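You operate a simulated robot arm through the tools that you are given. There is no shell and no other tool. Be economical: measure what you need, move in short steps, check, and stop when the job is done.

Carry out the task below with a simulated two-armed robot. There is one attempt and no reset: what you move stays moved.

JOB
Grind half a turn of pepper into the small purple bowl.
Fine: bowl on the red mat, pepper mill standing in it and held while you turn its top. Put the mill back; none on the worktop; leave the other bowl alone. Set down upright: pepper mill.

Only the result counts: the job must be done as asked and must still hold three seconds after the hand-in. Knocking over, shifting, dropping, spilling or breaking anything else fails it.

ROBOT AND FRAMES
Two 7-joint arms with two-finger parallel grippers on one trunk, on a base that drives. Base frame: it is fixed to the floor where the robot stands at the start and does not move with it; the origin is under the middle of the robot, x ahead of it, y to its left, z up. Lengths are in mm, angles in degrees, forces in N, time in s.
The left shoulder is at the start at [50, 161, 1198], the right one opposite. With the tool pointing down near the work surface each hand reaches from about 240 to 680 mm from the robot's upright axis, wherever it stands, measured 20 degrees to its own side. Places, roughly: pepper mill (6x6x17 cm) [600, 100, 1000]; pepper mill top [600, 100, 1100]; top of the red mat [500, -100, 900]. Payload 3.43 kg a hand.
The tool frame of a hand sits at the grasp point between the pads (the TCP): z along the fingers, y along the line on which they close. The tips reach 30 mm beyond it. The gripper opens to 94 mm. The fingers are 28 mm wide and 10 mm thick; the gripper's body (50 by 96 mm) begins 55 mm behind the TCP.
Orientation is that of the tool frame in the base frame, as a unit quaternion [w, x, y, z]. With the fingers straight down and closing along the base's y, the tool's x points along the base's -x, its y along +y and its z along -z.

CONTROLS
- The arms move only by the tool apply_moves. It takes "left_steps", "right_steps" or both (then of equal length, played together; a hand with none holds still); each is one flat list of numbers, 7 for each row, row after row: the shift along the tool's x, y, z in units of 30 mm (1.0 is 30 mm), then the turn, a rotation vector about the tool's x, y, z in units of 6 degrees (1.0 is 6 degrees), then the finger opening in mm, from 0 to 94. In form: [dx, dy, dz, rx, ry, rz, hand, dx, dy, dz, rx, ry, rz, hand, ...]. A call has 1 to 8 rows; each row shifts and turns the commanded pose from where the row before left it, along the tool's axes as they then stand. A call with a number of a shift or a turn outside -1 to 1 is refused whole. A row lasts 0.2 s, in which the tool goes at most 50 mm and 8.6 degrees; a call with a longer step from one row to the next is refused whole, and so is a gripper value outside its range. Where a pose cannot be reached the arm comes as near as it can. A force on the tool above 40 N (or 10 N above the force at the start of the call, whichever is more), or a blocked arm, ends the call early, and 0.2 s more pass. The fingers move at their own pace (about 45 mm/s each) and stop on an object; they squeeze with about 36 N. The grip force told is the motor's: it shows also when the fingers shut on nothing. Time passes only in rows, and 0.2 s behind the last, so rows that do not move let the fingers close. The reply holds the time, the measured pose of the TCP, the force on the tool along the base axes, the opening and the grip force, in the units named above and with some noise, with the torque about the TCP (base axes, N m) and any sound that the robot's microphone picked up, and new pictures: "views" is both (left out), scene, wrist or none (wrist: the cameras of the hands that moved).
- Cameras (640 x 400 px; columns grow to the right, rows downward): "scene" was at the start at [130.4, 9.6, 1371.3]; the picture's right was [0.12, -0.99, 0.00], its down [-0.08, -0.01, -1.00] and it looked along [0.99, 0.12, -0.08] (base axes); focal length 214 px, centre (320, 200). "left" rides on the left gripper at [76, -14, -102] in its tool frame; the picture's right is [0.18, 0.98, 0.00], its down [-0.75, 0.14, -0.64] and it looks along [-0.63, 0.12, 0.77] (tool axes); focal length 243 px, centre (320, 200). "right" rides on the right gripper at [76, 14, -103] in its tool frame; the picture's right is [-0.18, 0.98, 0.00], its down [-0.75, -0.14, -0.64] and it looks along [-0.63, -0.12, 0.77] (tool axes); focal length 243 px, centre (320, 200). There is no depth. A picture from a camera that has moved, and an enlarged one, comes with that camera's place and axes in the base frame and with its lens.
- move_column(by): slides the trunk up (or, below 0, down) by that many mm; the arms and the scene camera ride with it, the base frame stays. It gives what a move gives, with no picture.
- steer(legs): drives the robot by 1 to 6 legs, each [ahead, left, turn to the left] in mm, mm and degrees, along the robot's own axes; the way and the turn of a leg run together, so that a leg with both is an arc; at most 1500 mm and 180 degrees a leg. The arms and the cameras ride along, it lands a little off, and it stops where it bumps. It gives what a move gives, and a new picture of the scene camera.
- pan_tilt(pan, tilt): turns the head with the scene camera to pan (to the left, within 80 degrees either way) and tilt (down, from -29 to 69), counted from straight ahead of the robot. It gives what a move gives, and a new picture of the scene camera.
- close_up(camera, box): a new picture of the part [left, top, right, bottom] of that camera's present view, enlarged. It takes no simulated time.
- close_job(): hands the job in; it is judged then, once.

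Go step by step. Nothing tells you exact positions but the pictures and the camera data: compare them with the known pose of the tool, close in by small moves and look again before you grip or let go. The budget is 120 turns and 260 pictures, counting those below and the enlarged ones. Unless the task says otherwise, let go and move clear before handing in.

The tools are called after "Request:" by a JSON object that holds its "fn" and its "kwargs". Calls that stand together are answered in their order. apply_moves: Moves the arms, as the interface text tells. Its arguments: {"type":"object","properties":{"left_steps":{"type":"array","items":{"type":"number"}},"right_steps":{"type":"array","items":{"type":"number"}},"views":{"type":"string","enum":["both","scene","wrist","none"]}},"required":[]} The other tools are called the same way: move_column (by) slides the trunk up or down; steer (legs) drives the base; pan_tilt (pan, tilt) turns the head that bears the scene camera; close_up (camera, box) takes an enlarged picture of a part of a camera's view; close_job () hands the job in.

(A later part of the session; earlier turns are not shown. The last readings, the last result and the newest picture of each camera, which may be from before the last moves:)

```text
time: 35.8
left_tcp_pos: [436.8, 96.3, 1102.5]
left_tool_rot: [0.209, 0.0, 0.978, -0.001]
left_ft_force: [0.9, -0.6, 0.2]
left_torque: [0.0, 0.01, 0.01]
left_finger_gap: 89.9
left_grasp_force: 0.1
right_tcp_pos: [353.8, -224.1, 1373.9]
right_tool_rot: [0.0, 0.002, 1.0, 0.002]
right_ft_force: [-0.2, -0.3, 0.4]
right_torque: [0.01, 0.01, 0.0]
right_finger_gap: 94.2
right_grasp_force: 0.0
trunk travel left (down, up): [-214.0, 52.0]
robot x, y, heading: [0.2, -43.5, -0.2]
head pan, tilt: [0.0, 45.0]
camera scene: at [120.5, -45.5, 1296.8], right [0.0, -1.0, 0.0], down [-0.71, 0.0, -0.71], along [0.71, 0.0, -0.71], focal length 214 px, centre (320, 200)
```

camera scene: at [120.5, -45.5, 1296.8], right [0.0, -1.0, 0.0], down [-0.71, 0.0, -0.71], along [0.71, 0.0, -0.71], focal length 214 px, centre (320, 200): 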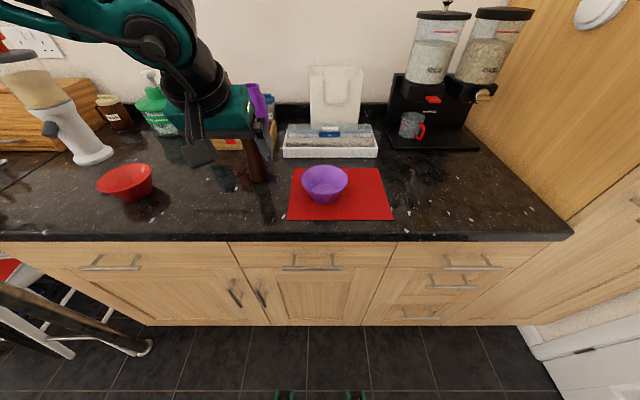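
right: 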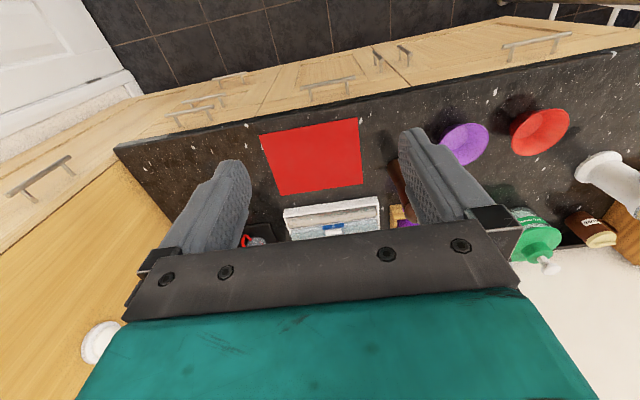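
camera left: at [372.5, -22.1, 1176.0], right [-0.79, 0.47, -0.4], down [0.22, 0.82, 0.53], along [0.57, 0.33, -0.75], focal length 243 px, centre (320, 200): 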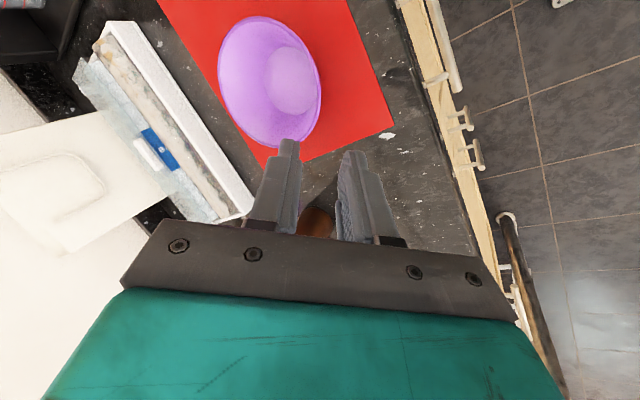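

Orientation goes well. I finish the pitch to about 66°.

Request:
{"fn": "apply_moves", "kwargs": {"left_steps": [0, 0, 0, 0, -1, 0, 90, 0, 0, 0, 0, -1, 0, 90, 0, 0, 0, 0, -1, 0, 90, 0, 0, 0, 0, -1, 0, 90, 0, 0, 0, 0, -1, 0, 90, 0, 0, 0, 0, -1, 0, 90, 0, 0, 0, 0, -1, 0, 90, 0, 0, 0, 0, 0, 0, 90], "views": "both"}}

```text
time: 37.6
left_tcp_pos: [438.0, 95.3, 1102.2]
left_tool_rot: [0.545, 0.0, 0.838, -0.001]
left_ft_force: [-0.4, -0.1, -0.1]
left_torque: [-0.01, 0.0, -0.02]
left_finger_gap: 90.1
left_grasp_force: 0.1
right_tcp_pos: [355.2, -225.0, 1373.9]
right_tool_rot: [-0.002, 0.003, 1.0, 0.001]
right_ft_force: [0.5, -0.2, 0.5]
right_torque: [0.01, -0.02, -0.01]
right_finger_gap: 94.2
right_grasp_force: 0.0
trunk travel left (down, up): [-214.0, 52.0]
robot x, y, heading: [-0.3, -47.2, 0.1]
head pan, tilt: [0.0, 45.0]
camera scene: at [120.6, -45.6, 1296.8], right [0.0, -1.0, 0.0], down [-0.71, 0.0, -0.71], along [0.71, 0.0, -0.71], focal length 214 px, centre (320, 200)
camera left: at [312.7, 81.9, 1075.8], right [-0.07, 0.98, -0.17], down [-0.28, 0.14, 0.95], along [0.96, 0.12, 0.27], focal length 243 px, centre (320, 200)
```

scene: 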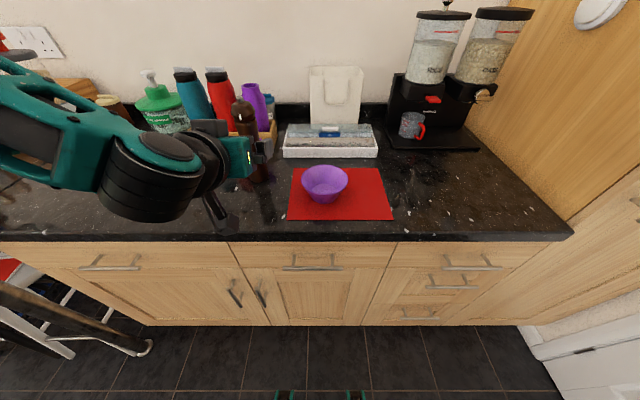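
left: 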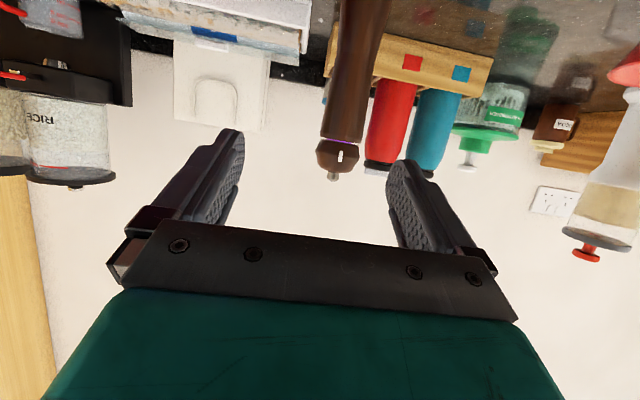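

The mill's axis is at ≈(602,130), neck z≈1081, nub ≈1128. I move to a pre-grasp 60 mm short at z≈1030.

Request:
{"fn": "apply_moves", "kwargs": {"left_steps": [0.162, 0.233, 0.817, 0, 0, 0, 90, 0.162, 0.233, 0.817, 0, 0, 0, 90, 0.162, 0.233, 0.817, 0, 0, 0, 90, 0.162, 0.233, 0.817, 0, 0, 0, 90, 0.162, 0.233, 0.817, 0, 0, 0, 90, 0, 0, 0, 0, 0, 0, 90], "views": "both"}}

```text
time: 39.0
left_tcp_pos: [540.7, 131.1, 1032.5]
left_tool_rot: [0.542, -0.001, 0.84, 0.0]
left_ft_force: [-0.4, 1.1, 0.2]
left_torque: [0.02, -0.02, 0.03]
left_finger_gap: 90.2
left_grasp_force: 0.0
right_tcp_pos: [353.8, -224.9, 1375.0]
right_tool_rot: [0.0, 0.002, 1.0, 0.001]
right_ft_force: [0.4, 0.9, -0.8]
right_torque: [-0.02, -0.03, -0.01]
right_finger_gap: 94.1
right_grasp_force: 0.0
trunk travel left (down, up): [-214.0, 52.0]
robot x, y, heading: [-1.3, -43.8, -0.0]
head pan, tilt: [0.0, 45.0]
camera scene: at [120.5, -45.6, 1296.8], right [0.0, -1.0, 0.0], down [-0.71, 0.0, -0.71], along [0.71, 0.0, -0.71], focal length 214 px, centre (320, 200)
camera left: at [414.9, 115.8, 1006.8], right [-0.08, 0.98, -0.17], down [-0.28, 0.14, 0.95], along [0.96, 0.12, 0.26], focal length 243 px, centre (320, 200)
```

scene: 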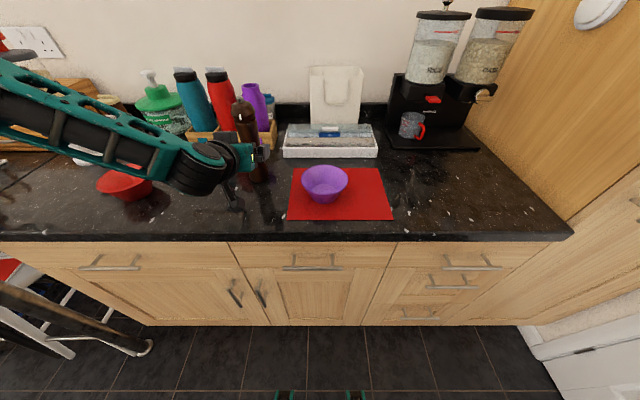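
left: 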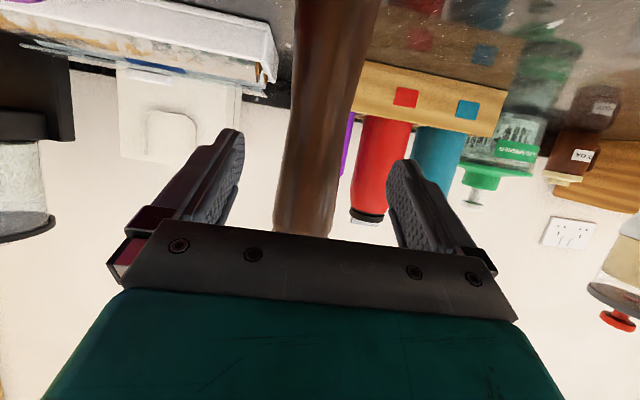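

The mill is centred between the fingers (y≈131). I move straight ahead 60 mm.

Request:
{"fn": "apply_moves", "kwargs": {"left_steps": [-0.27, 0, 0.61, 0, 0, 0, 90, -0.27, 0, 0.61, 0, 0, 0, 90, -0.27, 0, 0.61, 0, 0, 0, 90, 0, 0, 0, 0, 0, 0, 75], "views": "wrist"}}

Request:
{"fn": "close_up", "kwargs": {"camera": "scene", "box": [150, 70, 310, 220]}}

```text
time: 40.0
left_tcp_pos: [598.9, 132.0, 1033.4]
left_tool_rot: [0.545, 0.0, 0.838, -0.001]
left_ft_force: [0.9, 0.6, 0.6]
left_torque: [0.01, -0.01, 0.0]
left_finger_gap: 75.0
left_grasp_force: 0.1
right_tcp_pos: [354.7, -224.6, 1375.1]
right_tool_rot: [-0.001, 0.002, 1.0, 0.001]
right_ft_force: [0.1, 0.3, 0.8]
right_torque: [0.01, 0.01, -0.01]
right_finger_gap: 94.0
right_grasp_force: 0.1
trunk travel left (down, up): [-214.0, 52.0]
robot x, y, heading: [-0.5, -42.4, 0.3]
head pan, tilt: [0.0, 45.0]
camera left: at [473.4, 118.2, 1005.6], right [-0.07, 0.98, -0.17], down [-0.28, 0.14, 0.95], along [0.96, 0.12, 0.26], focal length 243 px, centre (320, 200)
```

left: 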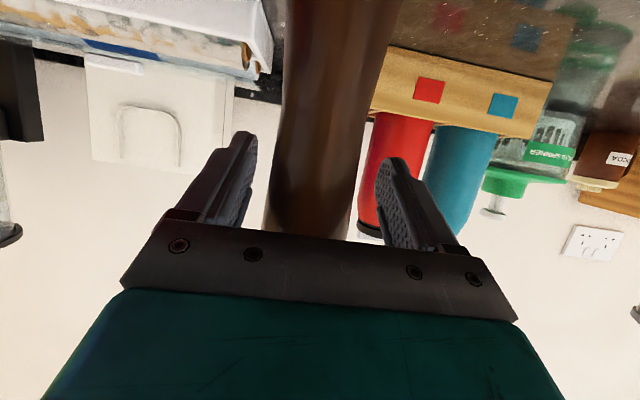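

```text
2.67 times, centred on (230, 145) of scene
camera zoom: at [120.7, -45.6, 1296.8], right [0.0, -1.0, 0.0], down [-0.71, 0.0, -0.71], along [0.71, 0.0, -0.71], focal length 572 px, centre (560, 347)
```

zoom: 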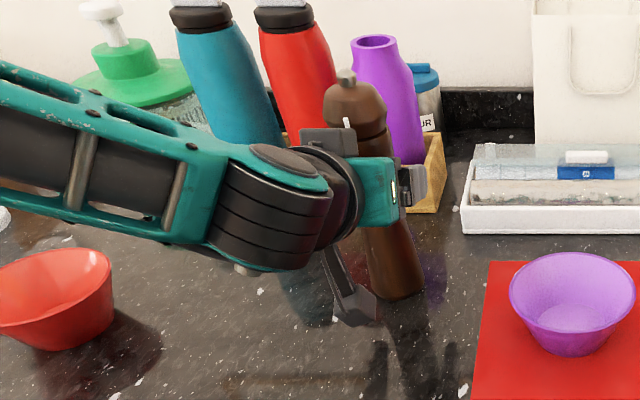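

Good alignment. I lower 8 mm for more room below the neck, then close.

Request:
{"fn": "apply_moves", "kwargs": {"left_steps": [0.24, 0, 0.11, 0, 0, 0, 70, 0, 0, 0, 0, 0, 0, 50, 0, 0, 0, 0, 0, 0, 40, 0, 0, 0, 0, 0, 0, 20, 0, 0, 0, 0, 0, 0, 0, 0, 0, 0, 0, 0, 0, 0, 0, 0, 0, 0, 0, 0, 0], "views": "wrist"}}

```text
time: 41.6
left_tcp_pos: [596.7, 134.6, 1028.6]
left_tool_rot: [0.545, 0.001, 0.839, -0.002]
left_ft_force: [0.5, -2.3, 3.8]
left_torque: [-0.16, -0.12, -0.02]
left_finger_gap: 52.8
left_grasp_force: 36.2
left hand out of reach, approached as far as the arm can: row 1
right_tcp_pos: [354.5, -224.9, 1374.3]
right_tool_rot: [-0.001, 0.003, 1.0, 0.001]
right_ft_force: [0.9, 0.8, -0.1]
right_torque: [0.01, -0.01, -0.01]
right_finger_gap: 93.9
right_grasp_force: 0.0
trunk travel left (down, up): [-214.0, 52.0]
robot x, y, heading: [-1.1, -45.2, 0.1]
head pan, tilt: [0.0, 45.0]
camera left: at [471.5, 121.1, 1000.8], right [-0.07, 0.98, -0.17], down [-0.28, 0.14, 0.95], along [0.96, 0.12, 0.26], focal length 243 px, centre (320, 200)
```

left: 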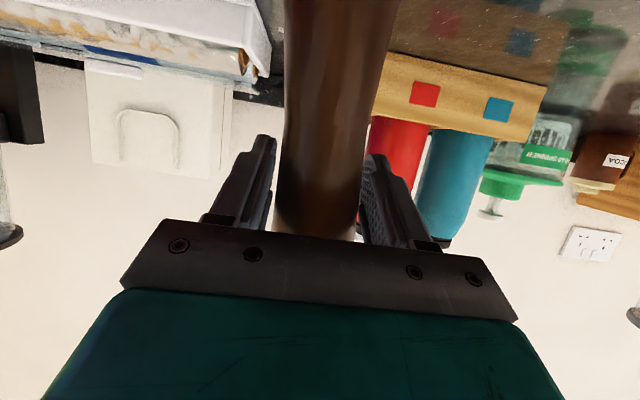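

Gripped. I lift 30 mm and check that it stays upright.

Request:
{"fn": "apply_moves", "kwargs": {"left_steps": [-0.3, 0, -0.14, 0, 0, 0, 0, -0.3, 0, -0.14, 0, 0, 0, 0, -0.4, 0, -0.18, 0, 0, 0, 0, 0, 0, 0, 0, 0, 0, 0], "views": "wrist"}}

Request:
{"fn": "close_up", "kwargs": {"camera": "scene", "box": [150, 70, 310, 220]}}

```text
time: 42.6
left_tcp_pos: [598.0, 136.0, 1060.9]
left_tool_rot: [0.544, 0.0, 0.839, -0.001]
left_ft_force: [-0.3, -0.2, -3.1]
left_torque: [-0.02, 0.02, 0.02]
left_finger_gap: 53.0
left_grasp_force: 35.6
right_tcp_pos: [355.3, -223.8, 1375.4]
right_tool_rot: [-0.001, 0.001, 1.0, 0.001]
right_ft_force: [-0.4, 0.6, -0.1]
right_torque: [-0.01, -0.02, 0.01]
right_finger_gap: 94.3
right_grasp_force: 0.1
trunk travel left (down, up): [-214.0, 52.0]
robot x, y, heading: [1.1, -46.6, -0.3]
head pan, tilt: [0.0, 45.0]
camera left: at [471.8, 121.4, 1033.8], right [-0.07, 0.98, -0.17], down [-0.28, 0.14, 0.95], along [0.96, 0.12, 0.26], focal length 243 px, centre (320, 200)
```

left: 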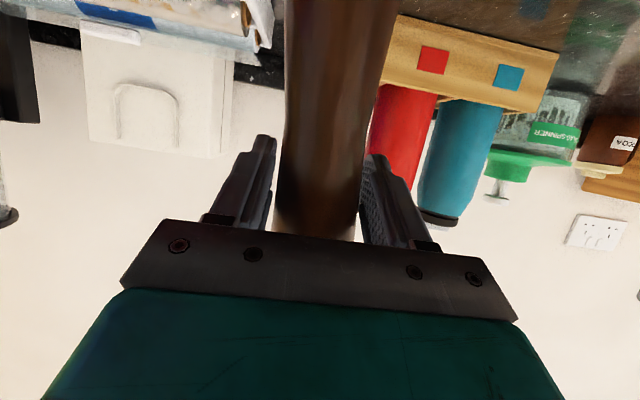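

```text
2.67 times, centred on (230, 145) of scene
camera zoom: at [121.0, -45.4, 1296.7], right [0.0, -1.0, 0.0], down [-0.71, 0.0, -0.71], along [0.71, 0.0, -0.71], focal length 572 px, centre (560, 347)
```

zoom: 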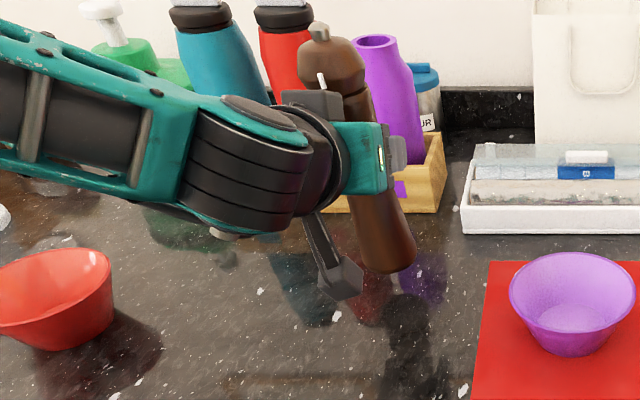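

The mill has leaned about 3.5° sideways in the grip (bottom toward −y). I correct this roll, lift more and look.

Request:
{"fn": "apply_moves", "kwargs": {"left_steps": [-0.6, 0, -0.27, -0.12, 0, 0.27, 0, -0.6, 0, -0.27, -0.12, 0, 0.27, 0, -0.6, 0, -0.27, 0, 0, 0, 0, 0, 0, 0, 0, 0, 0, 0], "views": "both"}}

```text
time: 43.6
left_tcp_pos: [596.6, 132.9, 1118.7]
left_tool_rot: [0.543, 0.016, 0.839, 0.026]
left_ft_force: [0.5, -0.4, -2.7]
left_torque: [0.01, 0.01, 0.04]
left_finger_gap: 53.0
left_grasp_force: 36.0
right_tcp_pos: [355.3, -224.0, 1374.5]
right_tool_rot: [-0.001, 0.001, 1.0, 0.001]
right_ft_force: [-0.5, -0.1, 0.6]
right_torque: [-0.01, -0.04, -0.01]
right_finger_gap: 94.0
right_grasp_force: 0.1
trunk travel left (down, up): [-214.0, 52.0]
robot x, y, heading: [-0.9, -47.8, -0.2]
head pan, tilt: [0.0, 45.0]
camera scene: at [121.1, -45.4, 1296.7], right [0.0, -1.0, 0.0], down [-0.71, 0.0, -0.71], along [0.71, 0.0, -0.71], focal length 214 px, centre (320, 200)
camera left: at [472.0, 121.6, 1091.2], right [-0.07, 0.99, -0.11], down [-0.28, 0.08, 0.96], along [0.96, 0.1, 0.27], focal length 243 px, centre (320, 200)
```

scene: 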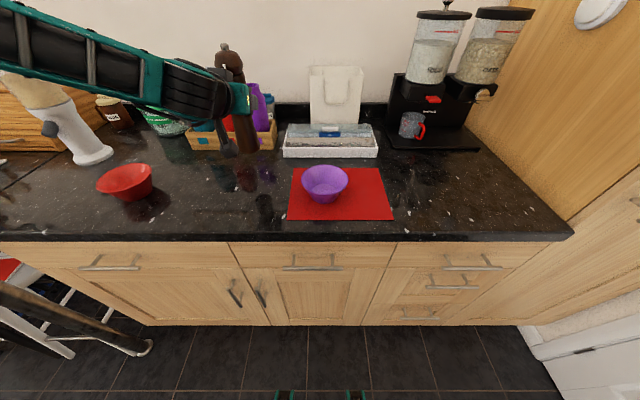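
left: 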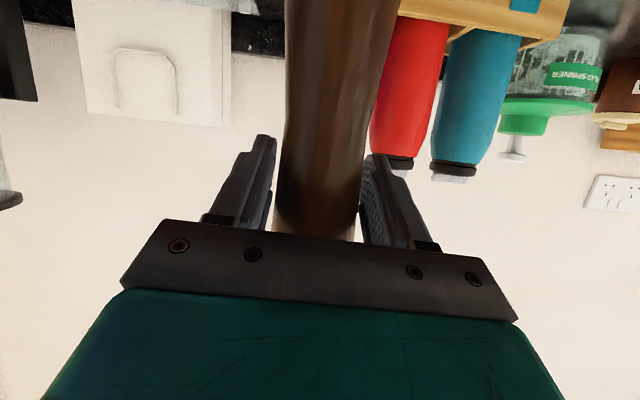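

The mill is upright now. I carry it toward a place above the bowl.

Request:
{"fn": "apply_moves", "kwargs": {"left_steps": [0.145, -0.9, -0.322, 0, 0, 0, 0, 0.145, -0.9, -0.322, 0, 0, 0, 0, 0.145, -0.9, -0.322, 0, 0, 0, 0, 0.145, -0.9, -0.322, 0, 0, 0, 0, 0.145, -0.9, -0.322, 0, 0, 0, 0, 0.145, -0.9, -0.322, 0, 0, 0, 0, 0.145, -0.9, -0.322, 0, 0, 0, 0, 0, 0, 0, 0, 0, 0, 0], "views": "both"}}

```text
time: 45.4
left_tcp_pos: [501.5, 52.7, 1138.0]
left_tool_rot: [0.544, 0.016, 0.838, 0.025]
left_ft_force: [-1.4, 0.0, -2.2]
left_torque: [-0.03, 0.02, 0.0]
left_finger_gap: 52.9
left_grasp_force: 35.6
left hand out of reach, approached as far as the arm can: row 3, 4, 5, 6, 7
right_tcp_pos: [355.5, -224.5, 1374.2]
right_tool_rot: [-0.001, 0.002, 1.0, 0.002]
right_ft_force: [-0.5, -0.8, -0.3]
right_torque: [0.02, 0.02, 0.04]
right_finger_gap: 94.1
right_grasp_force: 0.0
trunk travel left (down, up): [-214.0, 52.0]
robot x, y, heading: [-2.4, -42.7, -0.2]
head pan, tilt: [0.0, 45.0]
camera scene: at [120.9, -45.5, 1296.7], right [0.0, -1.0, 0.0], down [-0.71, 0.0, -0.71], along [0.71, 0.0, -0.71], focal length 214 px, centre (320, 200)
camera left: at [377.5, 41.0, 1109.7], right [-0.07, 0.99, -0.11], down [-0.28, 0.09, 0.96], along [0.96, 0.1, 0.27], focal length 243 px, centre (320, 200)
```

scene: 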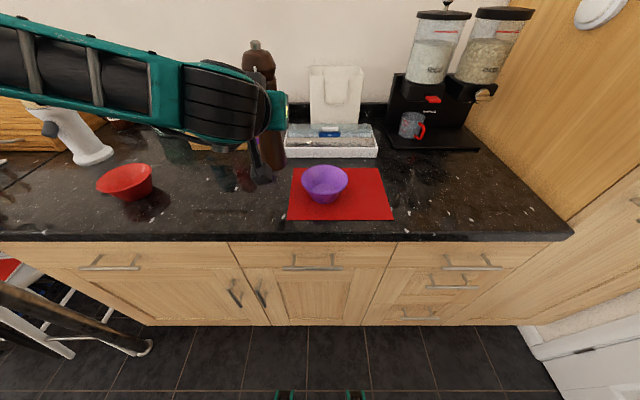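
left: 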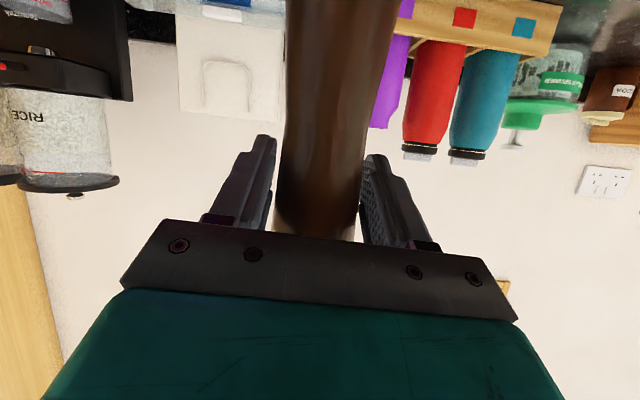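

The straight-ahead pose limits reach across. I yaw the left hand 40° to the right about the vertical, which gives the arm more room.

Request:
{"fn": "apply_moves", "kwargs": {"left_steps": [0, 0, 0, 0.87, -0.058, 0.387, 0, 0, 0, 0, 0.87, -0.058, 0.387, 0, 0, 0, 0, 0.87, -0.058, 0.387, 0, 0, 0, 0, 0.87, -0.058, 0.387, 0, 0, 0, 0, 0.87, -0.058, 0.387, 0, 0, 0, 0, 0.87, -0.058, 0.387, 0, 0, 0, 0, 0.87, -0.058, 0.387, 0], "views": "both"}}

```text
time: 47.0
left_tcp_pos: [502.1, 54.4, 1137.0]
left_tool_rot: [0.52, 0.303, 0.781, -0.164]
left_ft_force: [-0.1, 0.3, -2.2]
left_torque: [0.01, -0.01, 0.0]
left_finger_gap: 53.0
left_grasp_force: 35.7
right_tcp_pos: [354.3, -224.1, 1374.6]
right_tool_rot: [-0.001, 0.002, 1.0, 0.0]
right_ft_force: [0.6, 0.0, 0.1]
right_torque: [-0.04, 0.01, -0.03]
right_finger_gap: 94.0
right_grasp_force: 0.1
trunk travel left (down, up): [-214.0, 52.0]
robot x, y, heading: [0.4, -42.8, -0.1]
head pan, tilt: [0.0, 45.0]
camera scene: at [120.9, -45.3, 1296.7], right [0.0, -1.0, 0.0], down [-0.71, 0.0, -0.71], along [0.71, 0.0, -0.71], focal length 214 px, centre (320, 200)
camera left: at [399.1, 124.1, 1109.2], right [0.58, 0.81, -0.11], down [-0.16, 0.25, 0.96], along [0.8, -0.54, 0.27], focal length 243 px, centre (320, 200)
```

scene: 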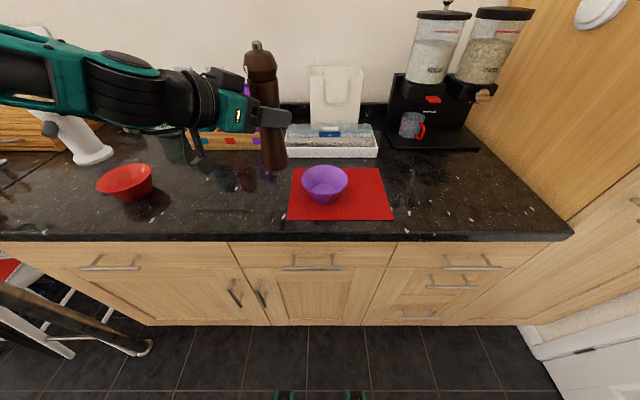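
left: 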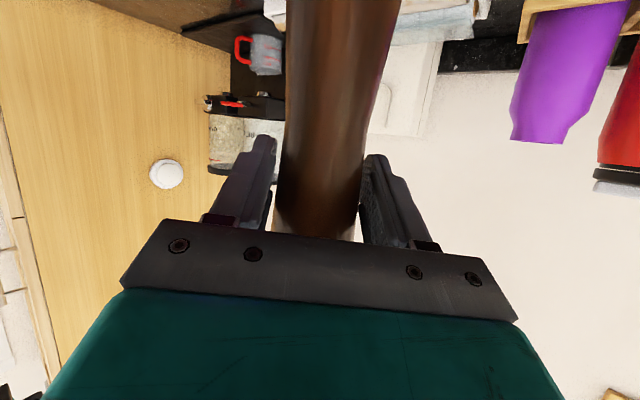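

Reached well. A close-up checks the uprightness and position of the mill.

Request:
{"fn": "close_up", "kwargs": {"camera": "scene", "box": [200, 20, 400, 220]}}

```text
2.00 times, centred on (300, 120) of scene
camera zoom: at [120.9, -45.3, 1296.7], right [0.0, -1.0, 0.0], down [-0.71, 0.0, -0.71], along [0.71, 0.0, -0.71], focal length 429 px, centre (360, 360)
```

zoom: 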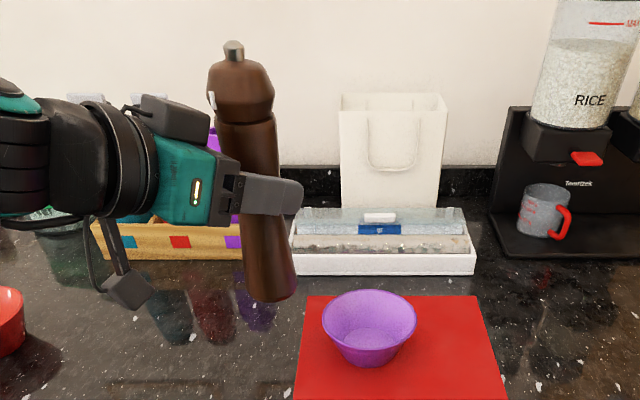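

Mill axis ≈(512,50), nearly upright; bowl centre ≈(526,−57). I move the mill over the bowl.

Request:
{"fn": "apply_moves", "kwargs": {"left_steps": [-0.27, -0.596, 0.607, 0, 0, 0, 0, -0.27, -0.596, 0.607, 0, 0, 0, 0, -0.27, -0.596, 0.607, 0, 0, 0, 0, -0.27, -0.596, 0.607, 0, 0, 0, 0, 0, 0, 0, 0, 0, 0, 0], "views": "none"}}

Request:
{"fn": "close_up", "kwargs": {"camera": "scene", "box": [200, 20, 400, 220]}}

```text
time: 48.2
left_tcp_pos: [517.1, -48.8, 1133.8]
left_tool_rot: [0.52, 0.302, 0.782, -0.163]
left_ft_force: [-0.2, -0.3, -2.6]
left_torque: [0.0, 0.01, -0.02]
left_finger_gap: 52.9
left_grasp_force: 36.2
left hand out of reach, approached as far as the arm can: row 4
right_tcp_pos: [353.3, -226.1, 1373.7]
right_tool_rot: [-0.001, 0.001, 1.0, 0.0]
right_ft_force: [-1.1, 0.3, -0.2]
right_torque: [0.01, -0.01, 0.02]
right_finger_gap: 93.8
right_grasp_force: 0.0
trunk travel left (down, up): [-214.0, 52.0]
robot x, y, heading: [0.6, -44.9, -0.0]
head pan, tilt: [0.0, 45.0]
```

```text
2.00 times, centred on (300, 120) of scene
camera zoom: at [120.8, -45.5, 1296.7], right [0.0, -1.0, 0.0], down [-0.71, 0.0, -0.71], along [0.71, 0.0, -0.71], focal length 429 px, centre (360, 360)
```

zoom: 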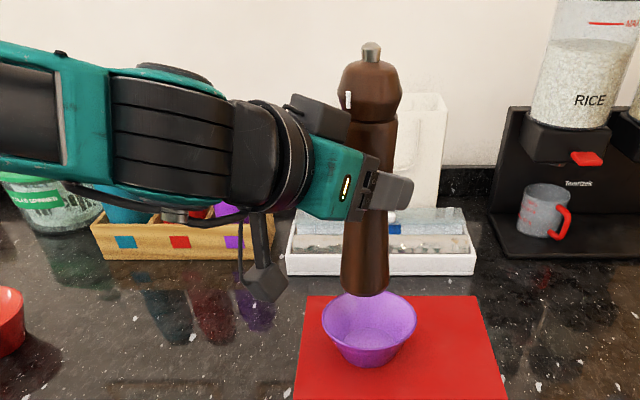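

Nearly centred; the mill should go ≈4 mm right, and the arm is at its limit. I drive the base 40 mm right for slack and then correct.

Request:
{"fn": "steer", "kwargs": {"legs": [[0, -40, 0]]}}

```text
time: 49.2
left_tcp_pos: [516.2, -87.4, 1134.5]
left_tool_rot: [0.52, 0.302, 0.782, -0.163]
left_ft_force: [0.3, 0.2, -2.8]
left_torque: [0.02, 0.01, -0.02]
left_finger_gap: 52.8
left_grasp_force: 35.9
right_tcp_pos: [355.0, -264.8, 1374.0]
right_tool_rot: [0.0, 0.001, 1.0, 0.001]
right_ft_force: [0.6, 0.0, -0.4]
right_torque: [0.01, 0.02, 0.01]
right_finger_gap: 93.8
right_grasp_force: 0.0
trunk travel left (down, up): [-214.0, 52.0]
robot x, y, heading: [-0.6, -87.6, -0.1]
head pan, tilt: [0.0, 45.0]
camera scene: at [120.9, -85.5, 1296.7], right [0.0, -1.0, 0.0], down [-0.71, 0.0, -0.71], along [0.71, 0.0, -0.71], focal length 214 px, centre (320, 200)
```

scene: 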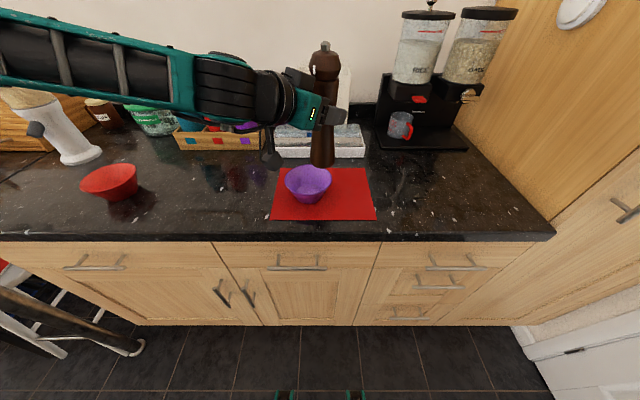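

Request:
{"fn": "apply_moves", "kwargs": {"left_steps": [0.148, 0.433, -0.333, 0.062, -0.128, -0.14, 0, 0.148, 0.433, -0.333, 0, 0, 0, 0, 0, 0, 0, 0, 0, 0, 0], "views": "none"}}

Request:
{"fn": "close_up", "kwargs": {"camera": "scene", "box": [200, 20, 400, 220]}}

```text
time: 50.0
left_tcp_pos: [515.9, -51.8, 1134.3]
left_tool_rot: [0.524, 0.297, 0.78, -0.171]
left_ft_force: [0.3, -0.2, -2.4]
left_torque: [-0.01, 0.0, 0.02]
left_finger_gap: 52.8
left_grasp_force: 36.7
right_tcp_pos: [354.4, -264.1, 1373.7]
right_tool_rot: [0.0, 0.001, 1.0, 0.001]
right_ft_force: [0.5, -0.6, -0.7]
right_torque: [-0.01, 0.02, 0.0]
right_finger_gap: 94.2
right_grasp_force: 0.1
trunk travel left (down, up): [-214.0, 52.0]
robot x, y, heading: [1.0, -82.3, -0.1]
head pan, tilt: [0.0, 45.0]
```

```text
2.00 times, centred on (300, 120) of scene
camera zoom: at [121.0, -85.2, 1296.7], right [0.0, -1.0, 0.0], down [-0.71, 0.0, -0.71], along [0.71, 0.0, -0.71], focal length 429 px, centre (360, 360)
```

zoom: 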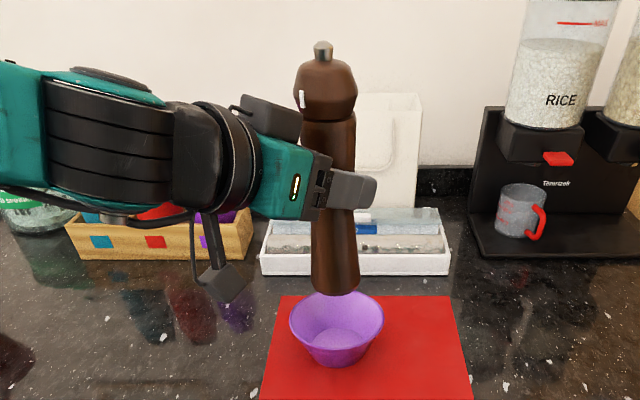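

Laterally aligned (base, nub and bowl all y≈−57). I lower by the column, 75 mm first.

Request:
{"fn": "move_column", "kwargs": {"by": -75}}

Request:
{"fn": "close_up", "kwargs": {"camera": "scene", "box": [200, 20, 400, 220]}}

```text
time: 51.1
left_tcp_pos: [516.7, -53.2, 1060.7]
left_tool_rot: [0.524, 0.297, 0.78, -0.171]
left_ft_force: [-0.4, 0.1, -2.1]
left_torque: [0.01, 0.02, 0.02]
left_finger_gap: 52.7
left_grasp_force: 36.1
right_tcp_pos: [354.6, -264.3, 1298.4]
right_tool_rot: [-0.001, 0.0, 1.0, 0.0]
right_ft_force: [-0.1, 0.2, -0.5]
right_torque: [0.01, -0.02, 0.02]
right_finger_gap: 94.0
right_grasp_force: 0.0
trunk travel left (down, up): [-140.0, 127.0]
robot x, y, heading: [0.9, -85.2, -0.2]
head pan, tilt: [0.0, 45.0]
```

```text
2.00 times, centred on (300, 120) of scene
camera zoom: at [120.7, -85.1, 1221.8], right [0.0, -1.0, 0.0], down [-0.71, 0.0, -0.71], along [0.71, 0.0, -0.71], focal length 429 px, centre (360, 360)
```

zoom: 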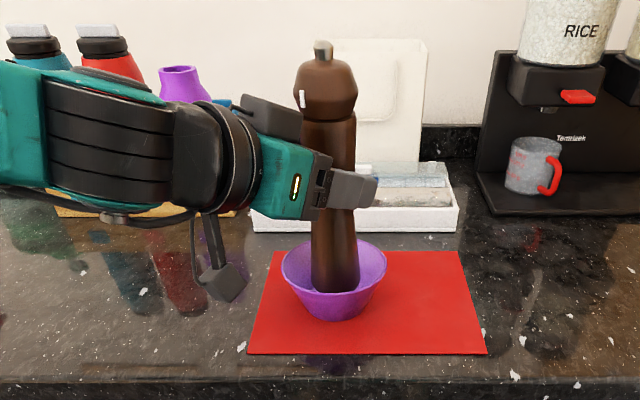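

Request:
{"fn": "close_up", "kwargs": {"camera": "scene", "box": [260, 120, 340, 190]}}

```text
5.71 times, centred on (300, 155) of scene
camera zoom: at [120.7, -85.1, 1221.8], right [0.0, -1.0, 0.0], down [-0.71, 0.0, -0.71], along [0.71, 0.0, -0.71], focal length 1226 px, centre (434, 457)
```

zoom: 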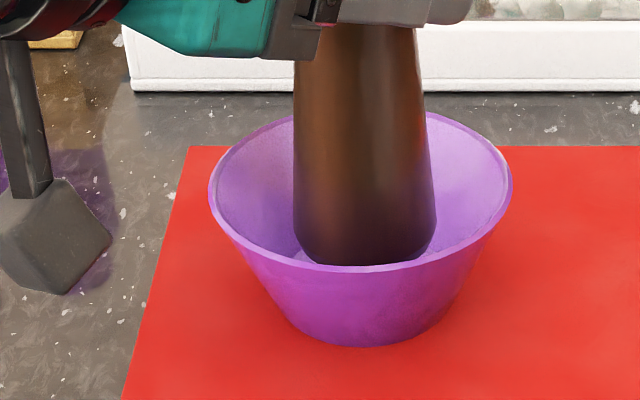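

Now the mill's base centres at ≈(529,−58), inside the bowl with clearance. I lower in small steps watching the force.

Request:
{"fn": "move_column", "kwargs": {"by": -20}}

Request:
{"fn": "move_column", "kwargs": {"by": -3}}

```text
time: 51.8
left_tcp_pos: [516.9, -52.6, 1040.3]
left_tool_rot: [0.523, 0.298, 0.78, -0.172]
left_ft_force: [0.4, 0.2, -2.4]
left_torque: [0.01, 0.02, 0.0]
left_finger_gap: 53.0
left_grasp_force: 36.0
right_tcp_pos: [354.2, -264.3, 1278.7]
right_tool_rot: [-0.001, 0.002, 1.0, 0.001]
right_ft_force: [-0.7, -0.4, -1.3]
right_torque: [0.01, 0.02, 0.04]
right_finger_gap: 94.0
right_grasp_force: 0.2
trunk travel left (down, up): [-120.0, 147.0]
robot x, y, heading: [4.0, -86.1, -0.0]
head pan, tilt: [0.0, 45.0]
```

```text
time: 52.3
left_tcp_pos: [516.8, -52.9, 1037.0]
left_tool_rot: [0.523, 0.297, 0.78, -0.171]
left_ft_force: [-0.7, 0.0, -1.7]
left_torque: [0.0, 0.02, -0.01]
left_finger_gap: 52.9
left_grasp_force: 36.1
right_tcp_pos: [354.0, -262.8, 1277.1]
right_tool_rot: [0.0, 0.001, 1.0, 0.001]
right_ft_force: [-0.7, -0.2, -0.3]
right_torque: [0.0, 0.01, 0.03]
right_finger_gap: 93.9
right_grasp_force: 0.1
trunk travel left (down, up): [-116.0, 150.0]
robot x, y, heading: [0.1, -84.9, 0.1]
head pan, tilt: [0.0, 45.0]
```

Request:
{"fn": "move_column", "kwargs": {"by": -2}}

Request:
{"fn": "close_up", "kwargs": {"camera": "scene", "box": [230, 20, 370, 170]}}

```text
time: 52.8
left_tcp_pos: [516.7, -52.8, 1036.1]
left_tool_rot: [0.525, 0.297, 0.779, -0.172]
left_ft_force: [-1.0, 1.1, 1.6]
left_torque: [0.01, 0.15, 0.04]
left_finger_gap: 53.2
left_grasp_force: 35.9
right_tcp_pos: [354.5, -263.2, 1275.2]
right_tool_rot: [-0.001, 0.001, 1.0, 0.001]
right_ft_force: [0.2, -0.3, -0.5]
right_torque: [0.01, -0.03, -0.01]
right_finger_gap: 93.9
right_grasp_force: 0.0
trunk travel left (down, up): [-114.0, 152.0]
robot x, y, heading: [-1.4, -83.3, -0.3]
head pan, tilt: [0.0, 45.0]
```

```text
2.67 times, centred on (300, 95) of scene
camera zoom: at [120.5, -85.0, 1196.8], right [0.0, -1.0, 0.0], down [-0.71, 0.0, -0.71], along [0.71, 0.0, -0.71], focal length 572 px, centre (373, 480)
```

zoom: 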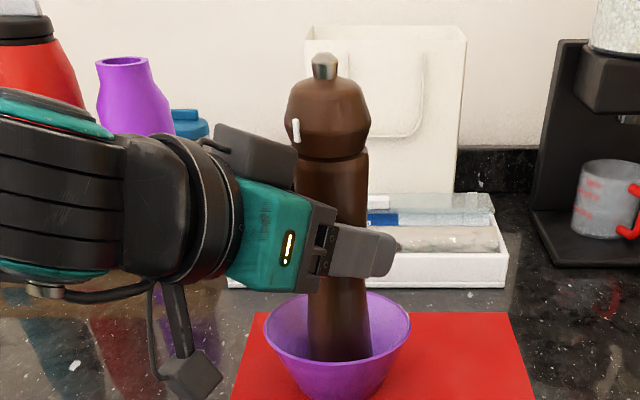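

It has touched the bowl floor. A further 1 mm to seat it.

Request:
{"fn": "move_column", "kwargs": {"by": -1}}

```text
time: 53.3
left_tcp_pos: [515.7, -54.0, 1035.6]
left_tool_rot: [0.525, 0.298, 0.779, -0.171]
left_ft_force: [-0.5, -0.1, 7.6]
left_torque: [0.05, 0.23, -0.03]
left_finger_gap: 53.0
left_grasp_force: 36.2
right_tcp_pos: [354.5, -264.5, 1274.7]
right_tool_rot: [0.0, 0.0, 1.0, 0.0]
right_ft_force: [-0.2, 0.5, -0.2]
right_torque: [0.02, 0.02, 0.01]
right_finger_gap: 94.0
right_grasp_force: 0.0
trunk travel left (down, up): [-114.0, 153.0]
robot x, y, heading: [-3.4, -83.7, 0.1]
head pan, tilt: [0.0, 45.0]
```

Seated and held by the left hand. Now the right hand goes above the mill to test its yaw range in the air (tips well above the nub).

Request:
{"fn": "apply_moves", "kwargs": {"right_steps": [-0.72, 0.86, 0, 0, 0, 0, 94, -0.72, 0.86, 0, 0, 0, 0, 94, -0.72, 0.86, 0, 0, 0, 0, 94, -0.72, 0.86, 0, 0, 0, 0, 94, -0.72, 0.86, 0, 0, 0, 0, 94, -0.72, 0.86, 0, 0, 0, 0, 94, -0.72, 0.86, 0, 0, 0, 0, 94, -0.72, 0.86, 0, 0, 0, 0, 94], "views": "both"}}

```text
time: 55.1
left_tcp_pos: [515.5, -52.0, 1035.5]
left_tool_rot: [0.525, 0.298, 0.779, -0.171]
left_ft_force: [1.3, 2.5, 16.2]
left_torque: [0.14, 0.27, -0.07]
left_finger_gap: 52.9
left_grasp_force: 36.2
right_tcp_pos: [478.2, -92.5, 1247.9]
right_tool_rot: [0.002, 0.001, 1.0, 0.001]
right_ft_force: [-0.3, -0.6, -0.6]
right_torque: [0.02, 0.0, 0.02]
right_finger_gap: 93.7
right_grasp_force: 0.0
right hand out of reach, approached as far as the arm can: row 6, 7, 8
trunk travel left (down, up): [-114.0, 153.0]
robot x, y, heading: [1.8, -81.3, 0.0]
head pan, tilt: [0.0, 45.0]
camera scene: at [119.5, -85.0, 1196.0], right [0.0, -1.0, 0.0], down [-0.71, 0.0, -0.71], along [0.71, 0.0, -0.71], focal length 214 px, centre (320, 200)
camera right: at [400.1, -78.6, 1350.5], right [0.18, 0.98, 0.0], down [0.75, -0.14, 0.64], along [0.63, -0.12, -0.77], focal length 243 px, centre (320, 200)
```

scene: 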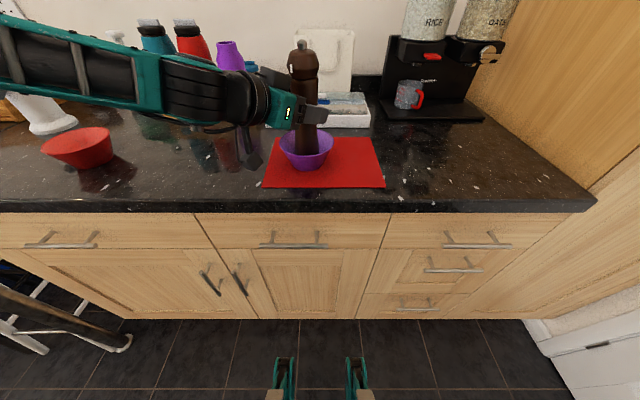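
right: 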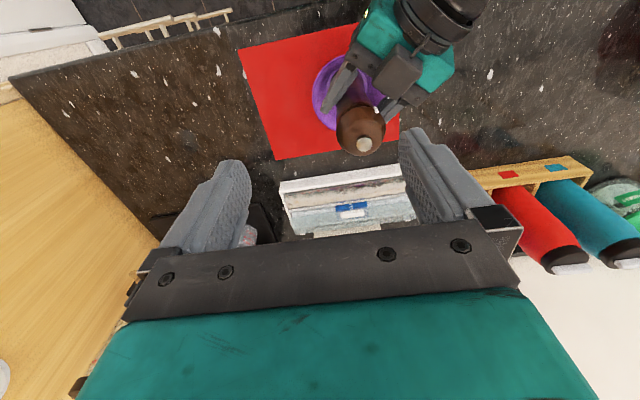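

At this height the right arm is at its limit; lower is easier. I come down to z≈1185 while closing in.

Request:
{"fn": "apply_moves", "kwargs": {"right_steps": [-0.2, 0.29, 0.53, 0, 0, 0, 94, -0.3, 0.29, 0.53, 0, 0, 0, 94, -0.4, 0.29, 0.53, 0, 0, 0, 94, -0.4, 0.29, 0.53, 0, 0, 0, 94, 0, 0, 0, 0, 0, 0, 94], "views": "both"}}

```text
time: 56.3
left_tcp_pos: [515.6, -53.0, 1034.8]
left_tool_rot: [0.524, 0.298, 0.779, -0.171]
left_ft_force: [1.9, 0.0, 16.6]
left_torque: [-0.06, 0.12, 0.01]
left_finger_gap: 52.9
left_grasp_force: 35.6
right_tcp_pos: [508.5, -59.6, 1180.6]
right_tool_rot: [0.0, 0.001, 1.0, 0.001]
right_ft_force: [0.1, -0.4, -0.4]
right_torque: [0.0, -0.01, 0.02]
right_finger_gap: 94.0
right_grasp_force: 0.0
right hand out of reach, approached as far as the arm can: row 4
trunk travel left (down, up): [-114.0, 153.0]
robot x, y, heading: [-2.4, -81.1, -0.0]
head pan, tilt: [0.0, 45.0]
camera scene: at [119.7, -85.0, 1195.9], right [0.0, -1.0, 0.0], down [-0.71, 0.0, -0.71], along [0.71, 0.0, -0.71], focal length 214 px, centre (320, 200)
camera right: at [431.7, -44.5, 1283.5], right [0.19, 0.98, 0.0], down [0.75, -0.14, 0.64], along [0.63, -0.12, -0.77], focal length 243 px, centre (320, 200)
```

scene: 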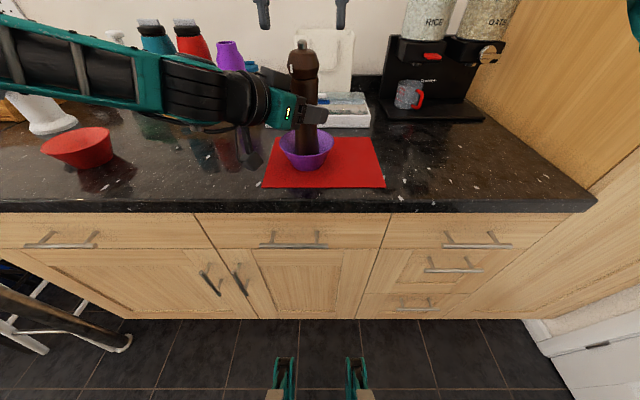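
right: 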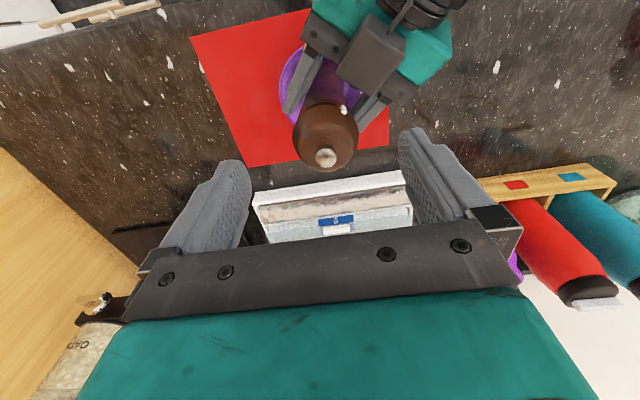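

The top's axis reads ≈(517,−57) from the right camera. I align, narrow to 76 mm and descend around the head.

Request:
{"fn": "apply_moves", "kwargs": {"right_steps": [-0.1, 0.04, 0.3, 0, 0, 0, 76, -0.1, 0.03, 0.3, 0, 0, 0, 76, -0.1, 0.03, 0.2, 0, 0, 0, 76, 0, 0, 0, 0, 0, 0, 76], "views": "wrist"}}

Request:
{"fn": "close_up", "kwargs": {"camera": "scene", "box": [230, 0, 370, 150]}}

```text
time: 57.3
left_tcp_pos: [515.5, -53.1, 1035.5]
left_tool_rot: [0.524, 0.298, 0.779, -0.172]
left_ft_force: [2.9, 0.6, 16.4]
left_torque: [-0.13, 0.06, 0.04]
left_finger_gap: 53.0
left_grasp_force: 35.8
right_tcp_pos: [518.0, -56.9, 1158.7]
right_tool_rot: [0.0, 0.001, 1.0, 0.001]
right_ft_force: [1.0, -0.5, 0.0]
right_torque: [-0.01, -0.02, -0.01]
right_finger_gap: 76.3
right_grasp_force: 0.1
trunk travel left (down, up): [-114.0, 153.0]
robot x, y, heading: [-2.0, -86.0, -0.0]
head pan, tilt: [0.0, 45.0]
camera right: at [441.1, -41.9, 1260.2], right [0.19, 0.98, 0.0], down [0.75, -0.14, 0.64], along [0.63, -0.12, -0.77], focal length 243 px, centre (320, 200)
```

right: 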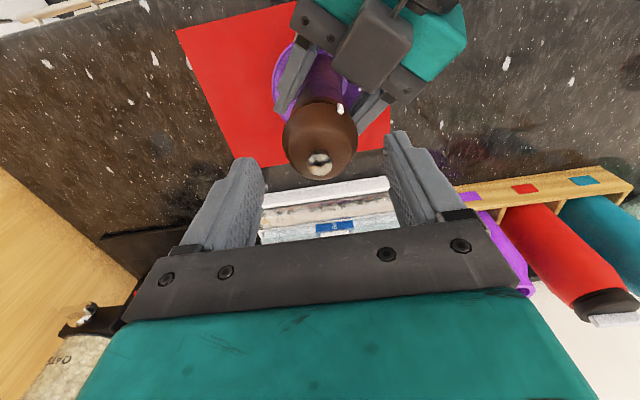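

```text
2.67 times, centred on (300, 75) of scene
camera zoom: at [119.7, -85.1, 1195.9], right [0.0, -1.0, 0.0], down [-0.71, 0.0, -0.71], along [0.71, 0.0, -0.71], focal length 572 px, centre (373, 533)
```

zoom: 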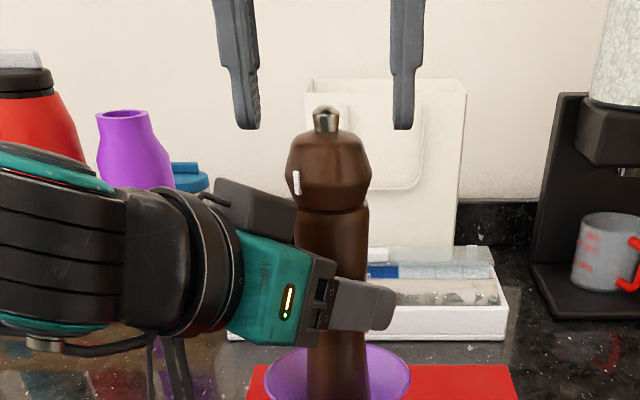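

Fingers straddle the head symmetrically. I descend 32 mm so the pads surround the head only (neck ≈1093).

Request:
{"fn": "apply_moves", "kwargs": {"right_steps": [0.03, 0, 0.36, 0, 0, 0, 76, 0.03, 0, 0.36, 0, 0, 0, 76, 0.0, 0, 0.36, 0, 0, 0, 76, 0, 0, 0, 0, 0, 0, 76], "views": "wrist"}}

Request:
{"fn": "close_up", "kwargs": {"camera": "scene", "box": [230, 0, 370, 150]}}

```text
time: 58.3
left_tcp_pos: [516.8, -52.5, 1034.6]
left_tool_rot: [0.524, 0.298, 0.78, -0.171]
left_ft_force: [2.4, 0.6, 15.9]
left_torque: [-0.11, 0.16, -0.01]
left_finger_gap: 52.9
left_grasp_force: 35.7
right_tcp_pos: [515.9, -54.8, 1124.2]
right_tool_rot: [0.0, 0.002, 1.0, 0.001]
right_ft_force: [0.0, -0.3, 0.6]
right_torque: [0.0, 0.02, -0.05]
right_finger_gap: 76.3
right_grasp_force: 0.1
trunk travel left (down, up): [-114.0, 153.0]
robot x, y, heading: [0.7, -84.1, -0.2]
head pan, tilt: [0.0, 45.0]
camera right: at [439.0, -40.9, 1227.5], right [0.19, 0.98, 0.0], down [0.75, -0.14, 0.64], along [0.63, -0.12, -0.77], focal length 243 px, centre (320, 200)
```

right: 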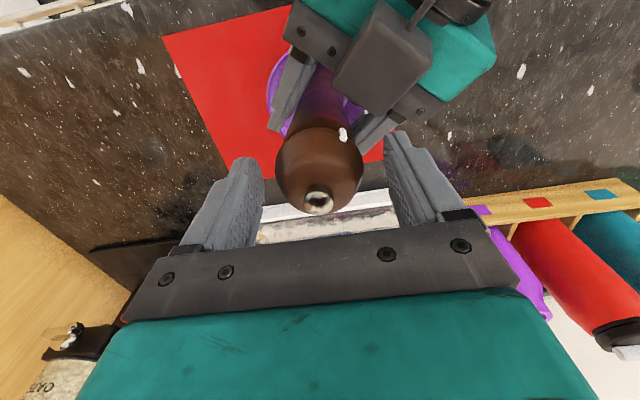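

```text
2.67 times, centred on (300, 75) of scene
camera zoom: at [119.7, -85.1, 1195.9], right [0.0, -1.0, 0.0], down [-0.71, 0.0, -0.71], along [0.71, 0.0, -0.71], focal length 572 px, centre (373, 533)
```

zoom: 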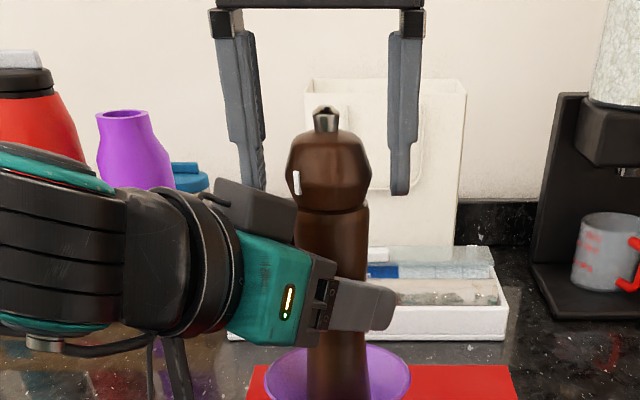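

Fingers are well placed around the head. Before gripping I test the clockwise yaw range with open fingers.

Request:
{"fn": "apply_moves", "kwargs": {"right_steps": [0, 0, 0, 0, 0, 1, 76, 0, 0, 0, 0, 0, 1, 76, 0, 0, 0, 0, 0, 1, 76, 0, 0, 0, 0, 0, 1, 76, 0, 0, 0, 0, 0, 1, 76, 0, 0, 0, 0, 0, 1, 76, 0, 0, 0, 0, 0, 1, 76, 0, 0, 0, 0, 0, 1, 76], "views": "wrist"}}

```text
time: 60.1
left_tcp_pos: [517.3, -54.6, 1035.3]
left_tool_rot: [0.524, 0.298, 0.779, -0.172]
left_ft_force: [1.2, 0.9, 15.5]
left_torque: [-0.14, 0.16, -0.01]
left_finger_gap: 52.7
left_grasp_force: 36.6
right_tcp_pos: [515.9, -56.4, 1124.5]
right_tool_rot: [-0.001, 0.409, 0.913, 0.0]
right_ft_force: [0.2, 0.2, -0.1]
right_torque: [0.03, 0.07, 0.03]
right_finger_gap: 76.1
right_grasp_force: 0.0
trunk travel left (down, up): [-114.0, 153.0]
robot x, y, heading: [2.4, -83.5, -0.2]
head pan, tilt: [0.0, 45.0]
camera right: at [475.8, 10.6, 1227.5], right [0.86, 0.52, 0.0], down [0.4, -0.66, 0.64], along [0.33, -0.55, -0.77], focal length 243 px, centre (320, 200)
```

right: 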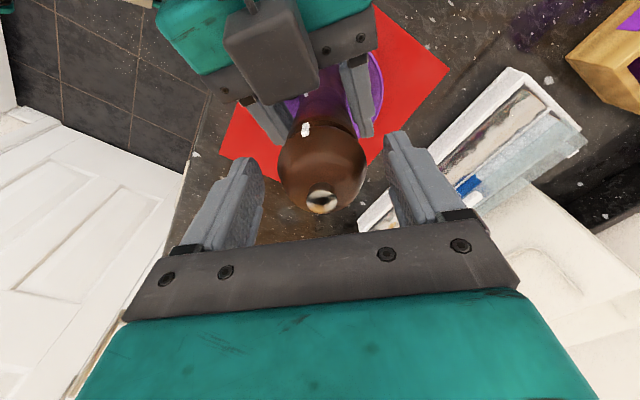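

Request:
{"fn": "apply_moves", "kwargs": {"right_steps": [0, 0, 0, 0, 0, 1, 76, 0, 0, 0, 0, 0, 1, 76, 0, 0, 0, 0, 0, 1, 76, 0, 0, 0, 0, 0, 1, 76, 0, 0, 0, 0, 0, 1, 76, 0, 0, 0, 0, 0, 1, 76, 0, 0, 0, 0, 0, 1, 76], "views": "wrist"}}

```text
time: 61.7
left_tcp_pos: [516.4, -52.5, 1034.4]
left_tool_rot: [0.523, 0.297, 0.78, -0.171]
left_ft_force: [1.0, 4.9, 12.6]
left_torque: [-0.83, 0.32, -0.31]
left_finger_gap: 52.9
left_grasp_force: 36.3
right_tcp_pos: [516.2, -57.6, 1125.8]
right_tool_rot: [0.001, 0.709, 0.705, -0.001]
right_ft_force: [-1.1, -7.7, 0.0]
right_torque: [-0.18, 0.11, 0.35]
right_finger_gap: 76.5
right_grasp_force: 0.4
trunk travel left (down, up): [-114.0, 153.0]
robot x, y, heading: [-3.0, -81.0, -0.1]
head pan, tilt: [0.0, 45.0]
camera right: at [530.5, 19.1, 1227.5], right [0.98, -0.19, 0.0], down [-0.14, -0.75, 0.64], along [-0.12, -0.63, -0.77], focal length 243 px, centre (320, 200)
```

right: 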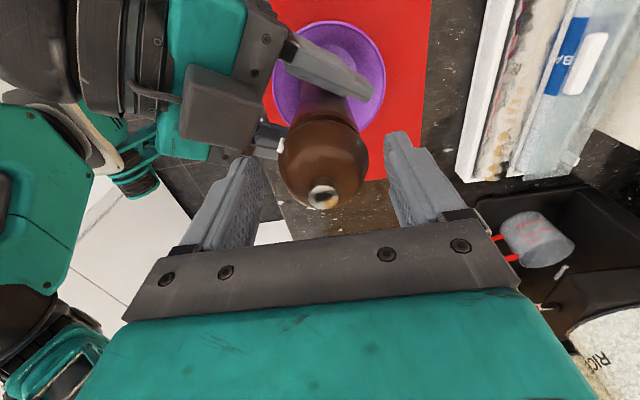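

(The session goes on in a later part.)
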